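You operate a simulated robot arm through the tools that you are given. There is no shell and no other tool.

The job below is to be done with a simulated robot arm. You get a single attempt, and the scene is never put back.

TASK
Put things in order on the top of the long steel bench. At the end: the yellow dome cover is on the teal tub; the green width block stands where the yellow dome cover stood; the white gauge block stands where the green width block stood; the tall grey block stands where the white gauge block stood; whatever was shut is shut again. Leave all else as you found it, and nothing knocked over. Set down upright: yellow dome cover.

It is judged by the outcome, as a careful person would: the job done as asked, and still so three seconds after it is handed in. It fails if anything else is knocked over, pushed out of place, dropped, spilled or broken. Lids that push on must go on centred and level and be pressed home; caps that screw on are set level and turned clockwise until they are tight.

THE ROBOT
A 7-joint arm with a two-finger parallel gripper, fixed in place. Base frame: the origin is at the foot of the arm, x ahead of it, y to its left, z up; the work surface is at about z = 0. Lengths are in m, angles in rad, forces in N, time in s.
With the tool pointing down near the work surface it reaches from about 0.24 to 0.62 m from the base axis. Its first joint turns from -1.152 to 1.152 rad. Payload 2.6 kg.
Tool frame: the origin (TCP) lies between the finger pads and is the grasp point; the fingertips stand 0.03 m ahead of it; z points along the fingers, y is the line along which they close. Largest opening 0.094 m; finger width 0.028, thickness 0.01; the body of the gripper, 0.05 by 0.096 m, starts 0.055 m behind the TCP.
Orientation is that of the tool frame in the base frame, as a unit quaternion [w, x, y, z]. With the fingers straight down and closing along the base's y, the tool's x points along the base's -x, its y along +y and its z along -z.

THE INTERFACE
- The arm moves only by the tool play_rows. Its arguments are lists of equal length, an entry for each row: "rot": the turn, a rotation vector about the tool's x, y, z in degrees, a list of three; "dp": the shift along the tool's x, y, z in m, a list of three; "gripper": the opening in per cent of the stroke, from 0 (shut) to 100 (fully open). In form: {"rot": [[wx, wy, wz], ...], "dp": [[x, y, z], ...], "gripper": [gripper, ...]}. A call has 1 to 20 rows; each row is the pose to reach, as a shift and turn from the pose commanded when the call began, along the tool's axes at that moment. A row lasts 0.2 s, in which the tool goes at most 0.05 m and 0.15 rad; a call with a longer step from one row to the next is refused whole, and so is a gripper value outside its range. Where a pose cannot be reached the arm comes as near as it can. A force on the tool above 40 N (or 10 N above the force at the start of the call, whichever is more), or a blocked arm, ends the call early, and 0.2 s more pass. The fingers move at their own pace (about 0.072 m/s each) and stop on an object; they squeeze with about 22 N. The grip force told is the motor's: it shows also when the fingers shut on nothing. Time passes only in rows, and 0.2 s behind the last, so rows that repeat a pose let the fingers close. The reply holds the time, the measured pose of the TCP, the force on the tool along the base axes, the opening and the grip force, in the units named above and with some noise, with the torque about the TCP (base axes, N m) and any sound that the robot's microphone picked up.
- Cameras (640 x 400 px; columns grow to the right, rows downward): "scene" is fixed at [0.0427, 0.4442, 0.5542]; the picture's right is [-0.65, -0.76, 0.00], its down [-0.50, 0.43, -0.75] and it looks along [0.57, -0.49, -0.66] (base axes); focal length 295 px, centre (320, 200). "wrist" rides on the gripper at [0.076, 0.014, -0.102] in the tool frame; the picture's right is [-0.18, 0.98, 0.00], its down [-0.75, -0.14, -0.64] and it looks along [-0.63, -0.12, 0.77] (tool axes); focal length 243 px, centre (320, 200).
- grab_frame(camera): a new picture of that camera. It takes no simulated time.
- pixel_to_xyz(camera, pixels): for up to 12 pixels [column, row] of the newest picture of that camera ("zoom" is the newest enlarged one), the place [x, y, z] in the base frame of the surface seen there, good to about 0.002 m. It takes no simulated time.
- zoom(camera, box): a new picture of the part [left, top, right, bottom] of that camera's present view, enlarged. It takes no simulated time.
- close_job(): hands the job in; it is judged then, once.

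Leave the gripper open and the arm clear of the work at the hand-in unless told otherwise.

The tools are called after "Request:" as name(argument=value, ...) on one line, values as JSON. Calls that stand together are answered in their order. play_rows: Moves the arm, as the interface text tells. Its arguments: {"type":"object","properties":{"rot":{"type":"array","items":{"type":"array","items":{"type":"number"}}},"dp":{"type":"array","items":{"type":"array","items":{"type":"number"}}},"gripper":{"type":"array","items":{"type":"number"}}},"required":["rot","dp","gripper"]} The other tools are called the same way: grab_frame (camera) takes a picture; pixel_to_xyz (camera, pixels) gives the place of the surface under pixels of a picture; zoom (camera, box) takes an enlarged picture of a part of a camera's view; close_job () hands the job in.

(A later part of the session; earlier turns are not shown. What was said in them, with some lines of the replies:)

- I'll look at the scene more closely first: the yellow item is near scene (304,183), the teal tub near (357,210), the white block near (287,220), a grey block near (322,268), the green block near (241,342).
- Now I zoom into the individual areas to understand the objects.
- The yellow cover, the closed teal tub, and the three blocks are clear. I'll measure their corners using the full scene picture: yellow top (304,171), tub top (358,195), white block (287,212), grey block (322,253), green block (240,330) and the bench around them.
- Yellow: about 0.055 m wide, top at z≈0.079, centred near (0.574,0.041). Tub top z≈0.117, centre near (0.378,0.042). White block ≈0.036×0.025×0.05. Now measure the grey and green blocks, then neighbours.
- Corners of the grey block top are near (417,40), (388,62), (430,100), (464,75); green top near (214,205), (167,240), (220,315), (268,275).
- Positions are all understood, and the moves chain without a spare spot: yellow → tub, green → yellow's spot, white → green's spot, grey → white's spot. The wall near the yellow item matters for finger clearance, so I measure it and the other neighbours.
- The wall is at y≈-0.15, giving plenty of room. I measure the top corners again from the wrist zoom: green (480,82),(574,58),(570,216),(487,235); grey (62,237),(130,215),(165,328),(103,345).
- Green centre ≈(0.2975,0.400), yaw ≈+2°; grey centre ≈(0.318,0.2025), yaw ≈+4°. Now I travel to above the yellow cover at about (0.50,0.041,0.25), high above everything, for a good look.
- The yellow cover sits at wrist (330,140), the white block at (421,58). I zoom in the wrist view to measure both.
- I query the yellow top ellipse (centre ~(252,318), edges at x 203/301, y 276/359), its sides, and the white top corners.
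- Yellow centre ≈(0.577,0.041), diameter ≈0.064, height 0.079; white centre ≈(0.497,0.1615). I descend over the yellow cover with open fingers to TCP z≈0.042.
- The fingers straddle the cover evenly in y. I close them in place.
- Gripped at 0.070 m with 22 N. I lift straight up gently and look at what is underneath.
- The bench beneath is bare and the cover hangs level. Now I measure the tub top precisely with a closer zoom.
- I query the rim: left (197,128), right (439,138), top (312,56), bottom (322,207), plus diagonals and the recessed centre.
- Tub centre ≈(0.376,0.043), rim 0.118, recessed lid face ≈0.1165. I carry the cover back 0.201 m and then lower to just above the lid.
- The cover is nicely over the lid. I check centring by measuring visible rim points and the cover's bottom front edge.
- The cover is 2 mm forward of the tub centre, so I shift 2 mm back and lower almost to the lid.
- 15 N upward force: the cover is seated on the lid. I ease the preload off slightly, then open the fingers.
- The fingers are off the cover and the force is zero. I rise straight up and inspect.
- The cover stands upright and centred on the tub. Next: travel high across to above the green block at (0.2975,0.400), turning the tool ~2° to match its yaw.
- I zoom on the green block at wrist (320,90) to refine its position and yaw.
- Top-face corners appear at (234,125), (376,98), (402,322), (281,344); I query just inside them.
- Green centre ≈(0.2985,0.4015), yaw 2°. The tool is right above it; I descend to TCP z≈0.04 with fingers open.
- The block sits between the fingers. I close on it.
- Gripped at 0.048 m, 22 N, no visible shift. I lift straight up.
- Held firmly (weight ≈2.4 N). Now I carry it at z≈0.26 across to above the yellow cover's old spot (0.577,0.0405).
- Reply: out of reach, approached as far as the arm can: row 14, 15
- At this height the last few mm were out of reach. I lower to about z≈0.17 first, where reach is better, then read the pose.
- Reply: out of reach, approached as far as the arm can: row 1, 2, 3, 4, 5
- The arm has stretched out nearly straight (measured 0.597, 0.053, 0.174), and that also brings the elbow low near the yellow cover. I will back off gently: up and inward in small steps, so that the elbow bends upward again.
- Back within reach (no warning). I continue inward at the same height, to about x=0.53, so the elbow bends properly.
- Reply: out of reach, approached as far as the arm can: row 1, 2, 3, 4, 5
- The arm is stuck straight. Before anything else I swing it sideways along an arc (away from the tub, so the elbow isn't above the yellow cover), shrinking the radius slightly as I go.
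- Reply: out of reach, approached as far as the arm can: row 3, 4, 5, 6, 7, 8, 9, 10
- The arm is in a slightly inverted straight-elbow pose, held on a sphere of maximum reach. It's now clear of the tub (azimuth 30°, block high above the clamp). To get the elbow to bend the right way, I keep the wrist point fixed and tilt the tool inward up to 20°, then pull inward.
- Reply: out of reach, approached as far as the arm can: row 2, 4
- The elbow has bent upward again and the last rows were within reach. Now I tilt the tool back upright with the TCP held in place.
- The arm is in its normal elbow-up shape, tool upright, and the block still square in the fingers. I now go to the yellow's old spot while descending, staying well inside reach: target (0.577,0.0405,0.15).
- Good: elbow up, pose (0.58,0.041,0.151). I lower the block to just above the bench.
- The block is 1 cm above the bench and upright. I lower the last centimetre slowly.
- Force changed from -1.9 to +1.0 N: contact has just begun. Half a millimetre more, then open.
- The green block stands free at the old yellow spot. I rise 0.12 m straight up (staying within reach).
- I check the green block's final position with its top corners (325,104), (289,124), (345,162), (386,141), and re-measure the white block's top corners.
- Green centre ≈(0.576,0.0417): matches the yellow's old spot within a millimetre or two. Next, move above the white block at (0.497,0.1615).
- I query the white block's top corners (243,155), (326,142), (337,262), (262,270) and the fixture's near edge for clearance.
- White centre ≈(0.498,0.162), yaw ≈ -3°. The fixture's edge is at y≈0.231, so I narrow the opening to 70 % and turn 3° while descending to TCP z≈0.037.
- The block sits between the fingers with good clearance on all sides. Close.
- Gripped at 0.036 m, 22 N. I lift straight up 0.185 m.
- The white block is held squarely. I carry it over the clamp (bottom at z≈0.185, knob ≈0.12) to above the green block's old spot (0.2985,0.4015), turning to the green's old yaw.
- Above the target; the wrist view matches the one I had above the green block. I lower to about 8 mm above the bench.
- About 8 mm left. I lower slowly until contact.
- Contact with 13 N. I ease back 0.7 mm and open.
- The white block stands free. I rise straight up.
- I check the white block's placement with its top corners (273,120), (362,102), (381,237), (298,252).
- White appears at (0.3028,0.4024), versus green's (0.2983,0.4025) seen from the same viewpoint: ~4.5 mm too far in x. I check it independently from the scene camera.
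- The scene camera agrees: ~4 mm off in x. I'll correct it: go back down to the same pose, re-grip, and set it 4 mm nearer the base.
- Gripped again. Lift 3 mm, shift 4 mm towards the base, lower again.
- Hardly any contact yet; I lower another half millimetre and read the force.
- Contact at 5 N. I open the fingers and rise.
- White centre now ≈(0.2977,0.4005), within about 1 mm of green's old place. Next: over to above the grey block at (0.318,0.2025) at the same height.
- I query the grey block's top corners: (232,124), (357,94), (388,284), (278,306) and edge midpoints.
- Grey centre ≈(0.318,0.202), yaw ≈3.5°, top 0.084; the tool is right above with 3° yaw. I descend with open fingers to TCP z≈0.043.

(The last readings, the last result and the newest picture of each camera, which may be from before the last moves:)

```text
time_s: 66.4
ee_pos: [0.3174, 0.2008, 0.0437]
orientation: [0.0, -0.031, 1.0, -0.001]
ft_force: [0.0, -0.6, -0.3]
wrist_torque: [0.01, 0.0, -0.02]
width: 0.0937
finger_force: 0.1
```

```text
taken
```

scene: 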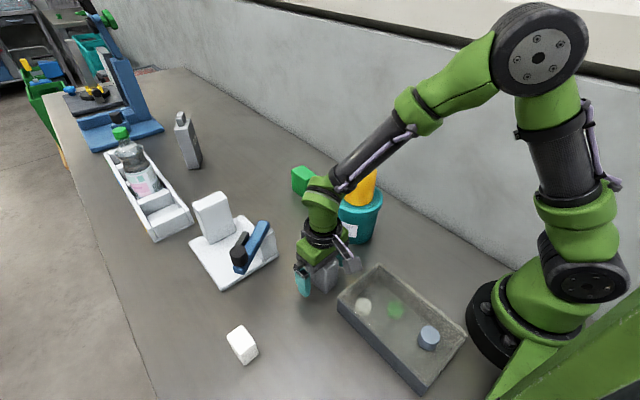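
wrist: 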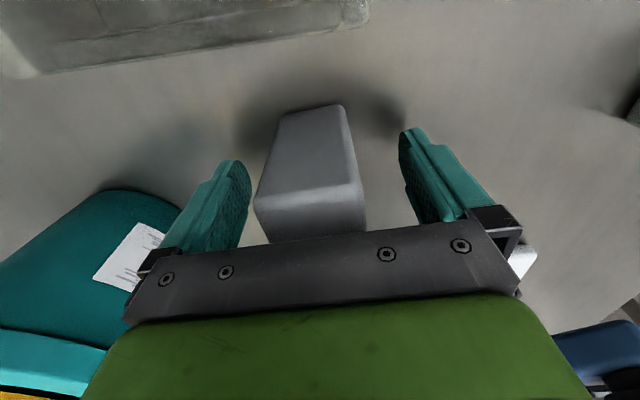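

The block is centred between the fingers. Close.

Request:
play_rows(rot=[[0, 0, 0], [0, 0, 0], [0, 0, 0], [0, 0, 0], [0, 0, 0], [0, 0, 0]], dp=[[0, 0, 0], [0, 0, 0], [0, 0, 0], [0, 0, 0], [0, 0, 0], [0, 0, 0]], gripper=[75, 55, 40, 25, 10, 5])

Request:
grab_frame(camera="wrist")

```text
time_s: 67.8
ee_pos: [0.3181, 0.201, 0.0437]
orientation: [0.0, -0.03, 1.0, 0.0]
ft_force: [0.2, 0.2, 0.0]
wrist_torque: [0.0, 0.04, 0.04]
width: 0.0442
finger_force: 22.0
```

```text
taken
```

wrist: 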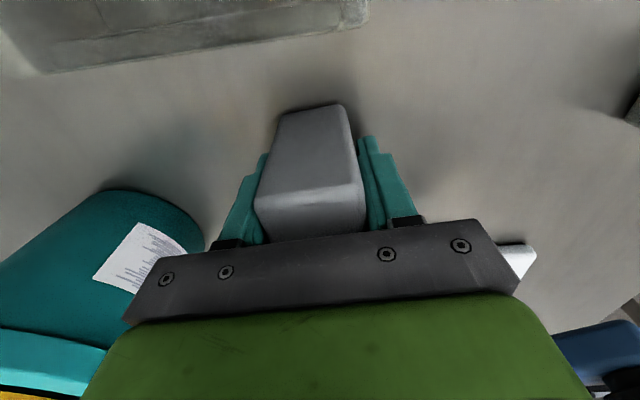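

Gripped at 0.044 m, 22 N, no shift. I lift straight up 0.18 m.

Request:
play_rows(rot=[[0, 0, 0], [0, 0, 0], [0, 0, 0], [0, 0, 0], [0, 0, 0], [0, 0, 0], [0, 0, 0], [0, 0, 0]], dp=[[0, 0, -0.005], [0, 0, -0.015], [0, 0, -0.035], [0, 0, -0.065], [0, 0, -0.1], [0, 0, -0.135], [0, 0, -0.165], [0, 0, -0.18]], gripper=[5, 5, 5, 5, 5, 5, 5, 5])

Request:
grab_frame(camera="wrist")

Request:
grab_frame(camera="scene")

```text
time_s: 69.6
ee_pos: [0.3148, 0.2032, 0.2244]
orientation: [0.0, -0.031, 1.0, -0.001]
ft_force: [0.1, 0.6, -0.6]
wrist_torque: [-0.01, 0.0, 0.0]
width: 0.0442
finger_force: 21.8
```

```text
taken
```

wrist: 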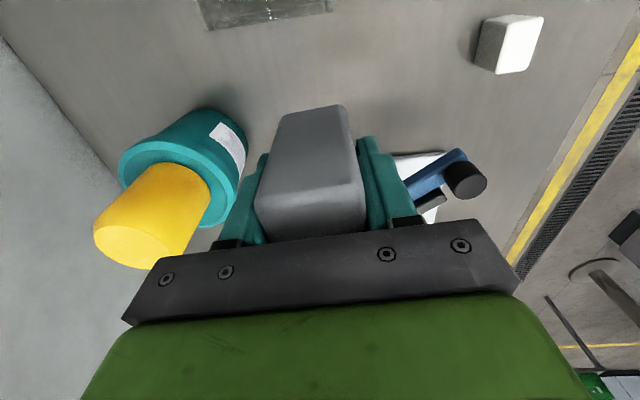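

```text
taken
```

scene: 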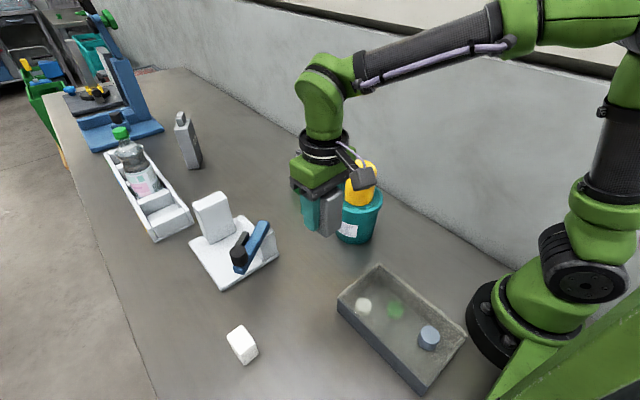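

Held well. I carry it to above the white block's old spot (0.4967,0.1615), turning to that block's old yaw.

Request:
play_rows(rot=[[0, 0, 0], [0, 0, 1], [0, 0, 2], [0, 0, 3], [0, 0, 4], [0, 0, 5], [0, 0, 6], [0, 0, 6], [0, 0, 6]], dp=[[-0.0106, -0.003, 0], [-0.03, -0.0086, 0], [-0.0547, -0.0157, 0], [-0.0811, -0.0234, 0], [-0.1075, -0.031, 0], [-0.1322, -0.0381, 0], [-0.1534, -0.0442, 0], [-0.1675, -0.0483, 0], [-0.1763, -0.0508, 0]], gripper=[5, 5, 5, 5, 5, 5, 5, 5, 5])

Request:
grab_frame(camera="wrist")

Request:
grab_frame(camera="scene")

```text
time_s: 71.6
ee_pos: [0.498, 0.1616, 0.2237]
orientation: [0.0, 0.022, 1.0, 0.0]
ft_force: [0.4, -0.7, -1.2]
wrist_torque: [0.01, -0.01, 0.0]
width: 0.0439
finger_force: 22.1
```

```text
taken
```

wrist: 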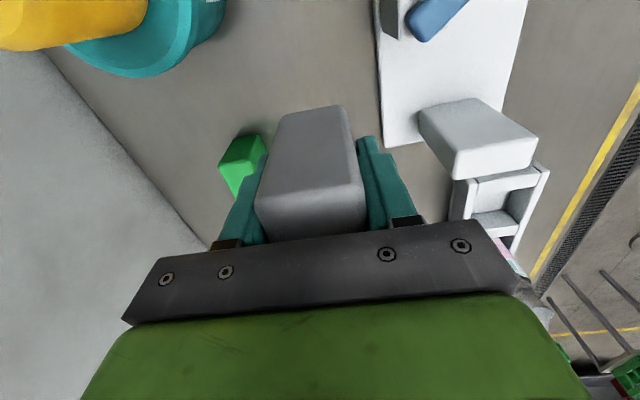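

```text
taken
```

scene: 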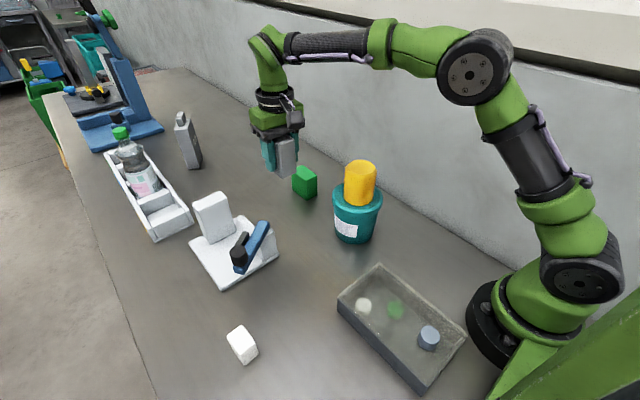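

Right above the spot. I lower to about 8 mm above the bench with a 1.5 mm forward trim.

Request:
play_rows(rot=[[0, 0, 0], [0, 0, 0], [0, 0, 0], [0, 0, 0], [0, 0, 0], [0, 0, 0], [0, 0, 0], [0, 0, 0]], dp=[[-0.0015, 0, 0.02], [-0.0015, 0, 0.05], [-0.0015, 0, 0.085], [-0.0015, 0, 0.115], [-0.0015, 0, 0.14], [-0.0015, 0, 0.158], [-0.0015, 0, 0.168], [-0.0015, 0, 0.172]], gripper=[5, 5, 5, 5, 5, 5, 5, 5])

Request:
zoom(camera="scene", box=[220, 130, 360, 260])

Request:
grab_frame(camera="wrist")

```text
time_s: 73.4
ee_pos: [0.4975, 0.161, 0.0503]
orientation: [-0.001, 0.022, 1.0, 0.0]
ft_force: [-0.2, 0.2, -1.9]
wrist_torque: [-0.05, -0.01, -0.03]
width: 0.0441
finger_force: 22.3
```

```text
3.08 times, centred on (290, 195) of scene
```

zoom: 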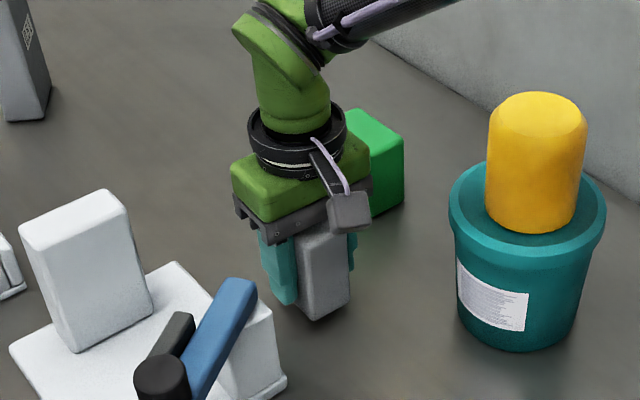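

```text
taken
```

wrist: 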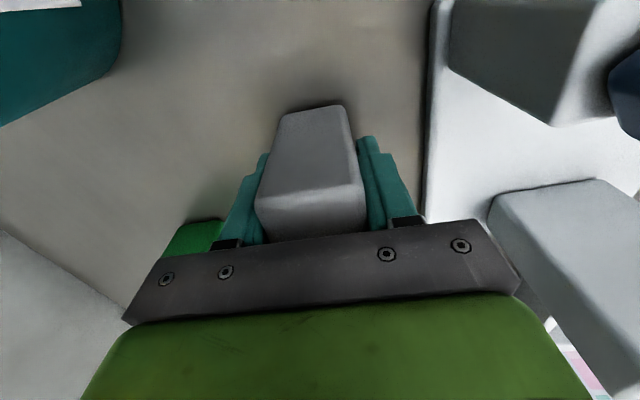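

The block hangs upright just above the bench. I lower slowly to contact.

Request:
play_rows(rot=[[0, 0, 0], [0, 0, 0], [0, 0, 0], [0, 0, 0]], dp=[[0, 0, 0.003], [0, 0, 0.0055], [0, 0, 0.007], [0, 0, 0.0078]], gripper=[5, 5, 5, 5])

```text
time_s: 74.4
ee_pos: [0.4984, 0.1631, 0.0438]
orientation: [0.0, 0.022, 1.0, 0.0]
ft_force: [0.0, -0.1, -1.5]
wrist_torque: [0.03, 0.02, 0.04]
width: 0.0442
finger_force: 22.1
```

Still hanging (−1.5 N). A touch further, in sub-millimetre steps.

Request:
play_rows(rot=[[0, 0, 0], [0, 0, 0]], dp=[[0, 0, 0.0004], [0, 0, 0.0008]], gripper=[5, 5])

```text
time_s: 75.0
ee_pos: [0.4979, 0.1617, 0.0443]
orientation: [0.001, 0.022, 1.0, 0.0]
ft_force: [1.2, -0.2, 1.7]
wrist_torque: [0.0, 0.01, 0.02]
width: 0.0442
finger_force: 22.0
```

Contact (+1.7 N, weight carried by the bench). I open to 75 % (keeping clear of the fixture's edge).

Request:
play_rows(rot=[[0, 0, 0], [0, 0, 0], [0, 0, 0], [0, 0, 0], [0, 0, 0]], dp=[[0, 0, 0.0002], [0, 0, 0.0002], [0, 0, 0.0002], [0, 0, 0.0002], [0, 0, 0.0002]], gripper=[50, 55, 65, 75, 75])

Request:
grab_frame(camera="wrist")

```text
time_s: 76.2
ee_pos: [0.4967, 0.162, 0.0419]
orientation: [0.0, 0.022, 1.0, 0.0]
ft_force: [-0.7, -0.7, 0.3]
wrist_torque: [0.01, 0.01, -0.03]
width: 0.0707
finger_force: 0.0
```

```text
taken
```

wrist: 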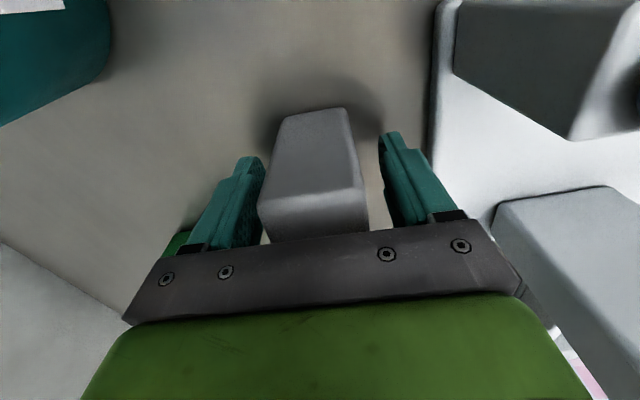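

The grey block stands free. I rise straight up and then check it.

Request:
play_rows(rot=[[0, 0, 0], [0, 0, 0], [0, 0, 0], [0, 0, 0], [0, 0, 0], [0, 0, 0], [0, 0, 0], [0, 0, 0]], dp=[[0, 0, -0.01], [0, 0, -0.03], [0, 0, -0.055], [0, 0, -0.08], [0, 0, -0.105], [0, 0, -0.135], [0, 0, -0.165], [0, 0, -0.18]], gripper=[75, 75, 75, 75, 100, 100, 100, 100])

Request:
grab_frame(camera="scene")

Request:
zoom(camera="scene", box=[250, 140, 350, 240])

```text
time_s: 78.0
ee_pos: [0.5004, 0.1631, 0.2248]
orientation: [0.0, 0.022, 1.0, 0.0]
ft_force: [-0.5, -0.8, -0.4]
wrist_torque: [0.0, -0.03, -0.02]
width: 0.0939
finger_force: 0.0
```

```text
taken
```

scene: 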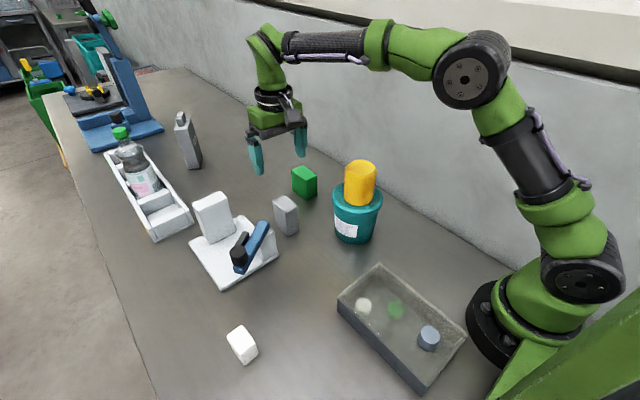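

```text
4.00 times, centred on (300, 190) of scene
```

zoom: 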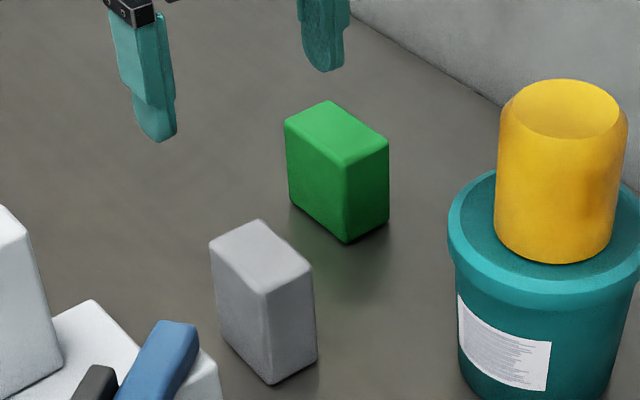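

I measure the grey block's top corners (259,221), (211,244), (265,291), (311,270) plus the green again for comparison.

Request:
pixel_to_xyz(camera="zoom", pixels=[[259, 222], [213, 245], [265, 290], [310, 270], [262, 256], [272, 380], [316, 355], [326, 104], [289, 124], [345, 162], [386, 141]])

Request:
grab_frame(camera="wrist")

```text
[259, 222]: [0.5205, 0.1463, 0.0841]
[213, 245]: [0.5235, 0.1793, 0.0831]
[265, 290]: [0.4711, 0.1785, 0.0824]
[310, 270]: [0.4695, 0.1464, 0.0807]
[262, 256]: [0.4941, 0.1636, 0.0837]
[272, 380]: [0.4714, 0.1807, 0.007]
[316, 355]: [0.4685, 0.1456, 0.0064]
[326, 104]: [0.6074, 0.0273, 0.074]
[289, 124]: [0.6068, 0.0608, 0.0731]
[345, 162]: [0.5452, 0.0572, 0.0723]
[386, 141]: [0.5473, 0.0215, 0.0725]
```

```text
taken
```

wrist: 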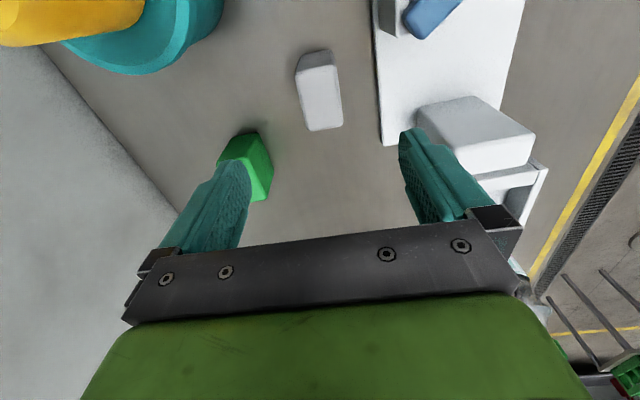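

Grey centre ≈(0.496,0.1626), matching the white block's old place within about 1 mm; green is unchanged. Everything stands. I retreat up and back to the starting pose, clear of the work.

Request:
play_rows(rot=[[0, 0, 0], [0, 0, 0], [0, 0, -0.5], [0, 0, -1], [0, 0, -1.5], [0, 0, -2], [0, 0, -2.5], [0, 0, -2.5], [0, 0, -2.5], [0, 0, -2.5]], dp=[[0.0091, 0.0043, -0.0125], [0.0297, 0.0141, -0.032], [0.0571, 0.0271, -0.05], [0.0868, 0.0412, -0.07], [0.1165, 0.0553, -0.088], [0.1461, 0.0694, -0.105], [0.1758, 0.0835, -0.12], [0.2009, 0.0955, -0.13], [0.2192, 0.1042, -0.136], [0.2283, 0.1085, -0.139]], gripper=[100, 100, 100, 100, 100, 100, 100, 100, 100, 100])

Request:
grab_frame(camera="scene")

Request:
zoom(camera="scene", box=[180, 140, 480, 400])

Request:
grab_frame(camera="wrist")

```text
time_s: 80.2
ee_pos: [0.2751, 0.2808, 0.3633]
orientation: [0.0, 0.0, 1.0, 0.0]
ft_force: [-0.2, -0.4, 0.1]
wrist_torque: [-0.01, 0.01, 0.02]
width: 0.094
finger_force: 0.0
```

```text
taken
```

scene: 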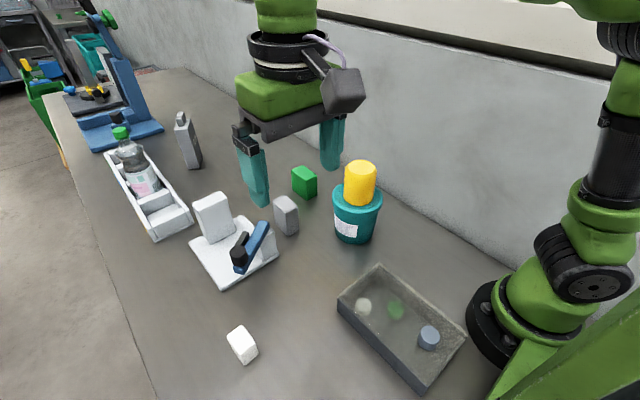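

```text
1.54 times, centred on (330, 270) of scene
```

zoom: 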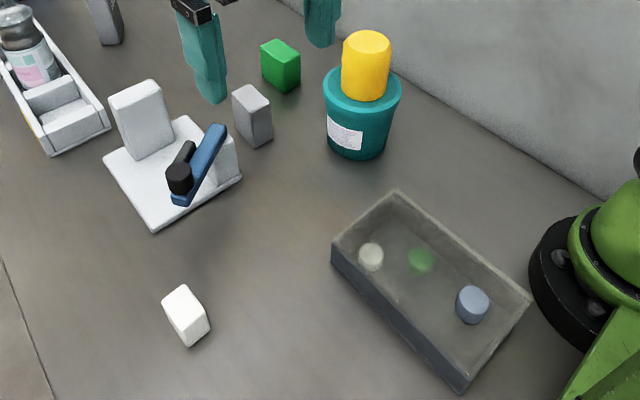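

```text
taken
```

wrist: 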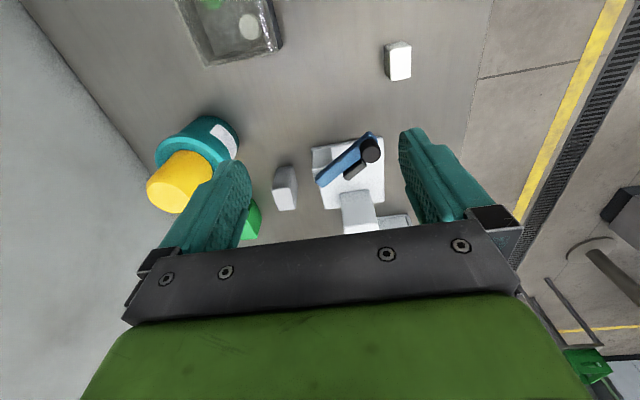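

The final pictures show the yellow cover upright and centred on the tub. Green stands at yellow's old spot, white at green's and grey at white's. The clamp, tray, bottle and tub look just as they did at the start, and nothing was opened. The gripper is open and the arm is back at its starting pose, so I hand in the job.

Request:
close_job()

```text
The job is handed in.
```

The job is done and handed in; I haven't seen the judge's result. In the last pictures everything asked for was in place, and nothing had been knocked over.

- **Yellow dome cover:** it stands upright and centred on the teal tub.
- **Green width block:** it stands where the yellow cover stood, within about 1–2 mm.
- **White gauge block:** it stands where the green block stood. I first set it about 4 mm off, so I re-gripped it and corrected it to within about 1 mm.
- **Tall grey block:** it stands where the white block stood, within about 1–2 mm.
- **Everything else:** the tub's lid stayed shut throughout, and I opened nothing. The clamp, tray and bottle look as they did at the start.

While I was carrying the green block, the arm reached the limit of its reach and stuck with its elbow nearly straight. I swung it away from the tub and tilted the tool to free it. Nothing was touched, and the block stayed firmly gripped.

The gripper is open and the arm is back at its starting pose.
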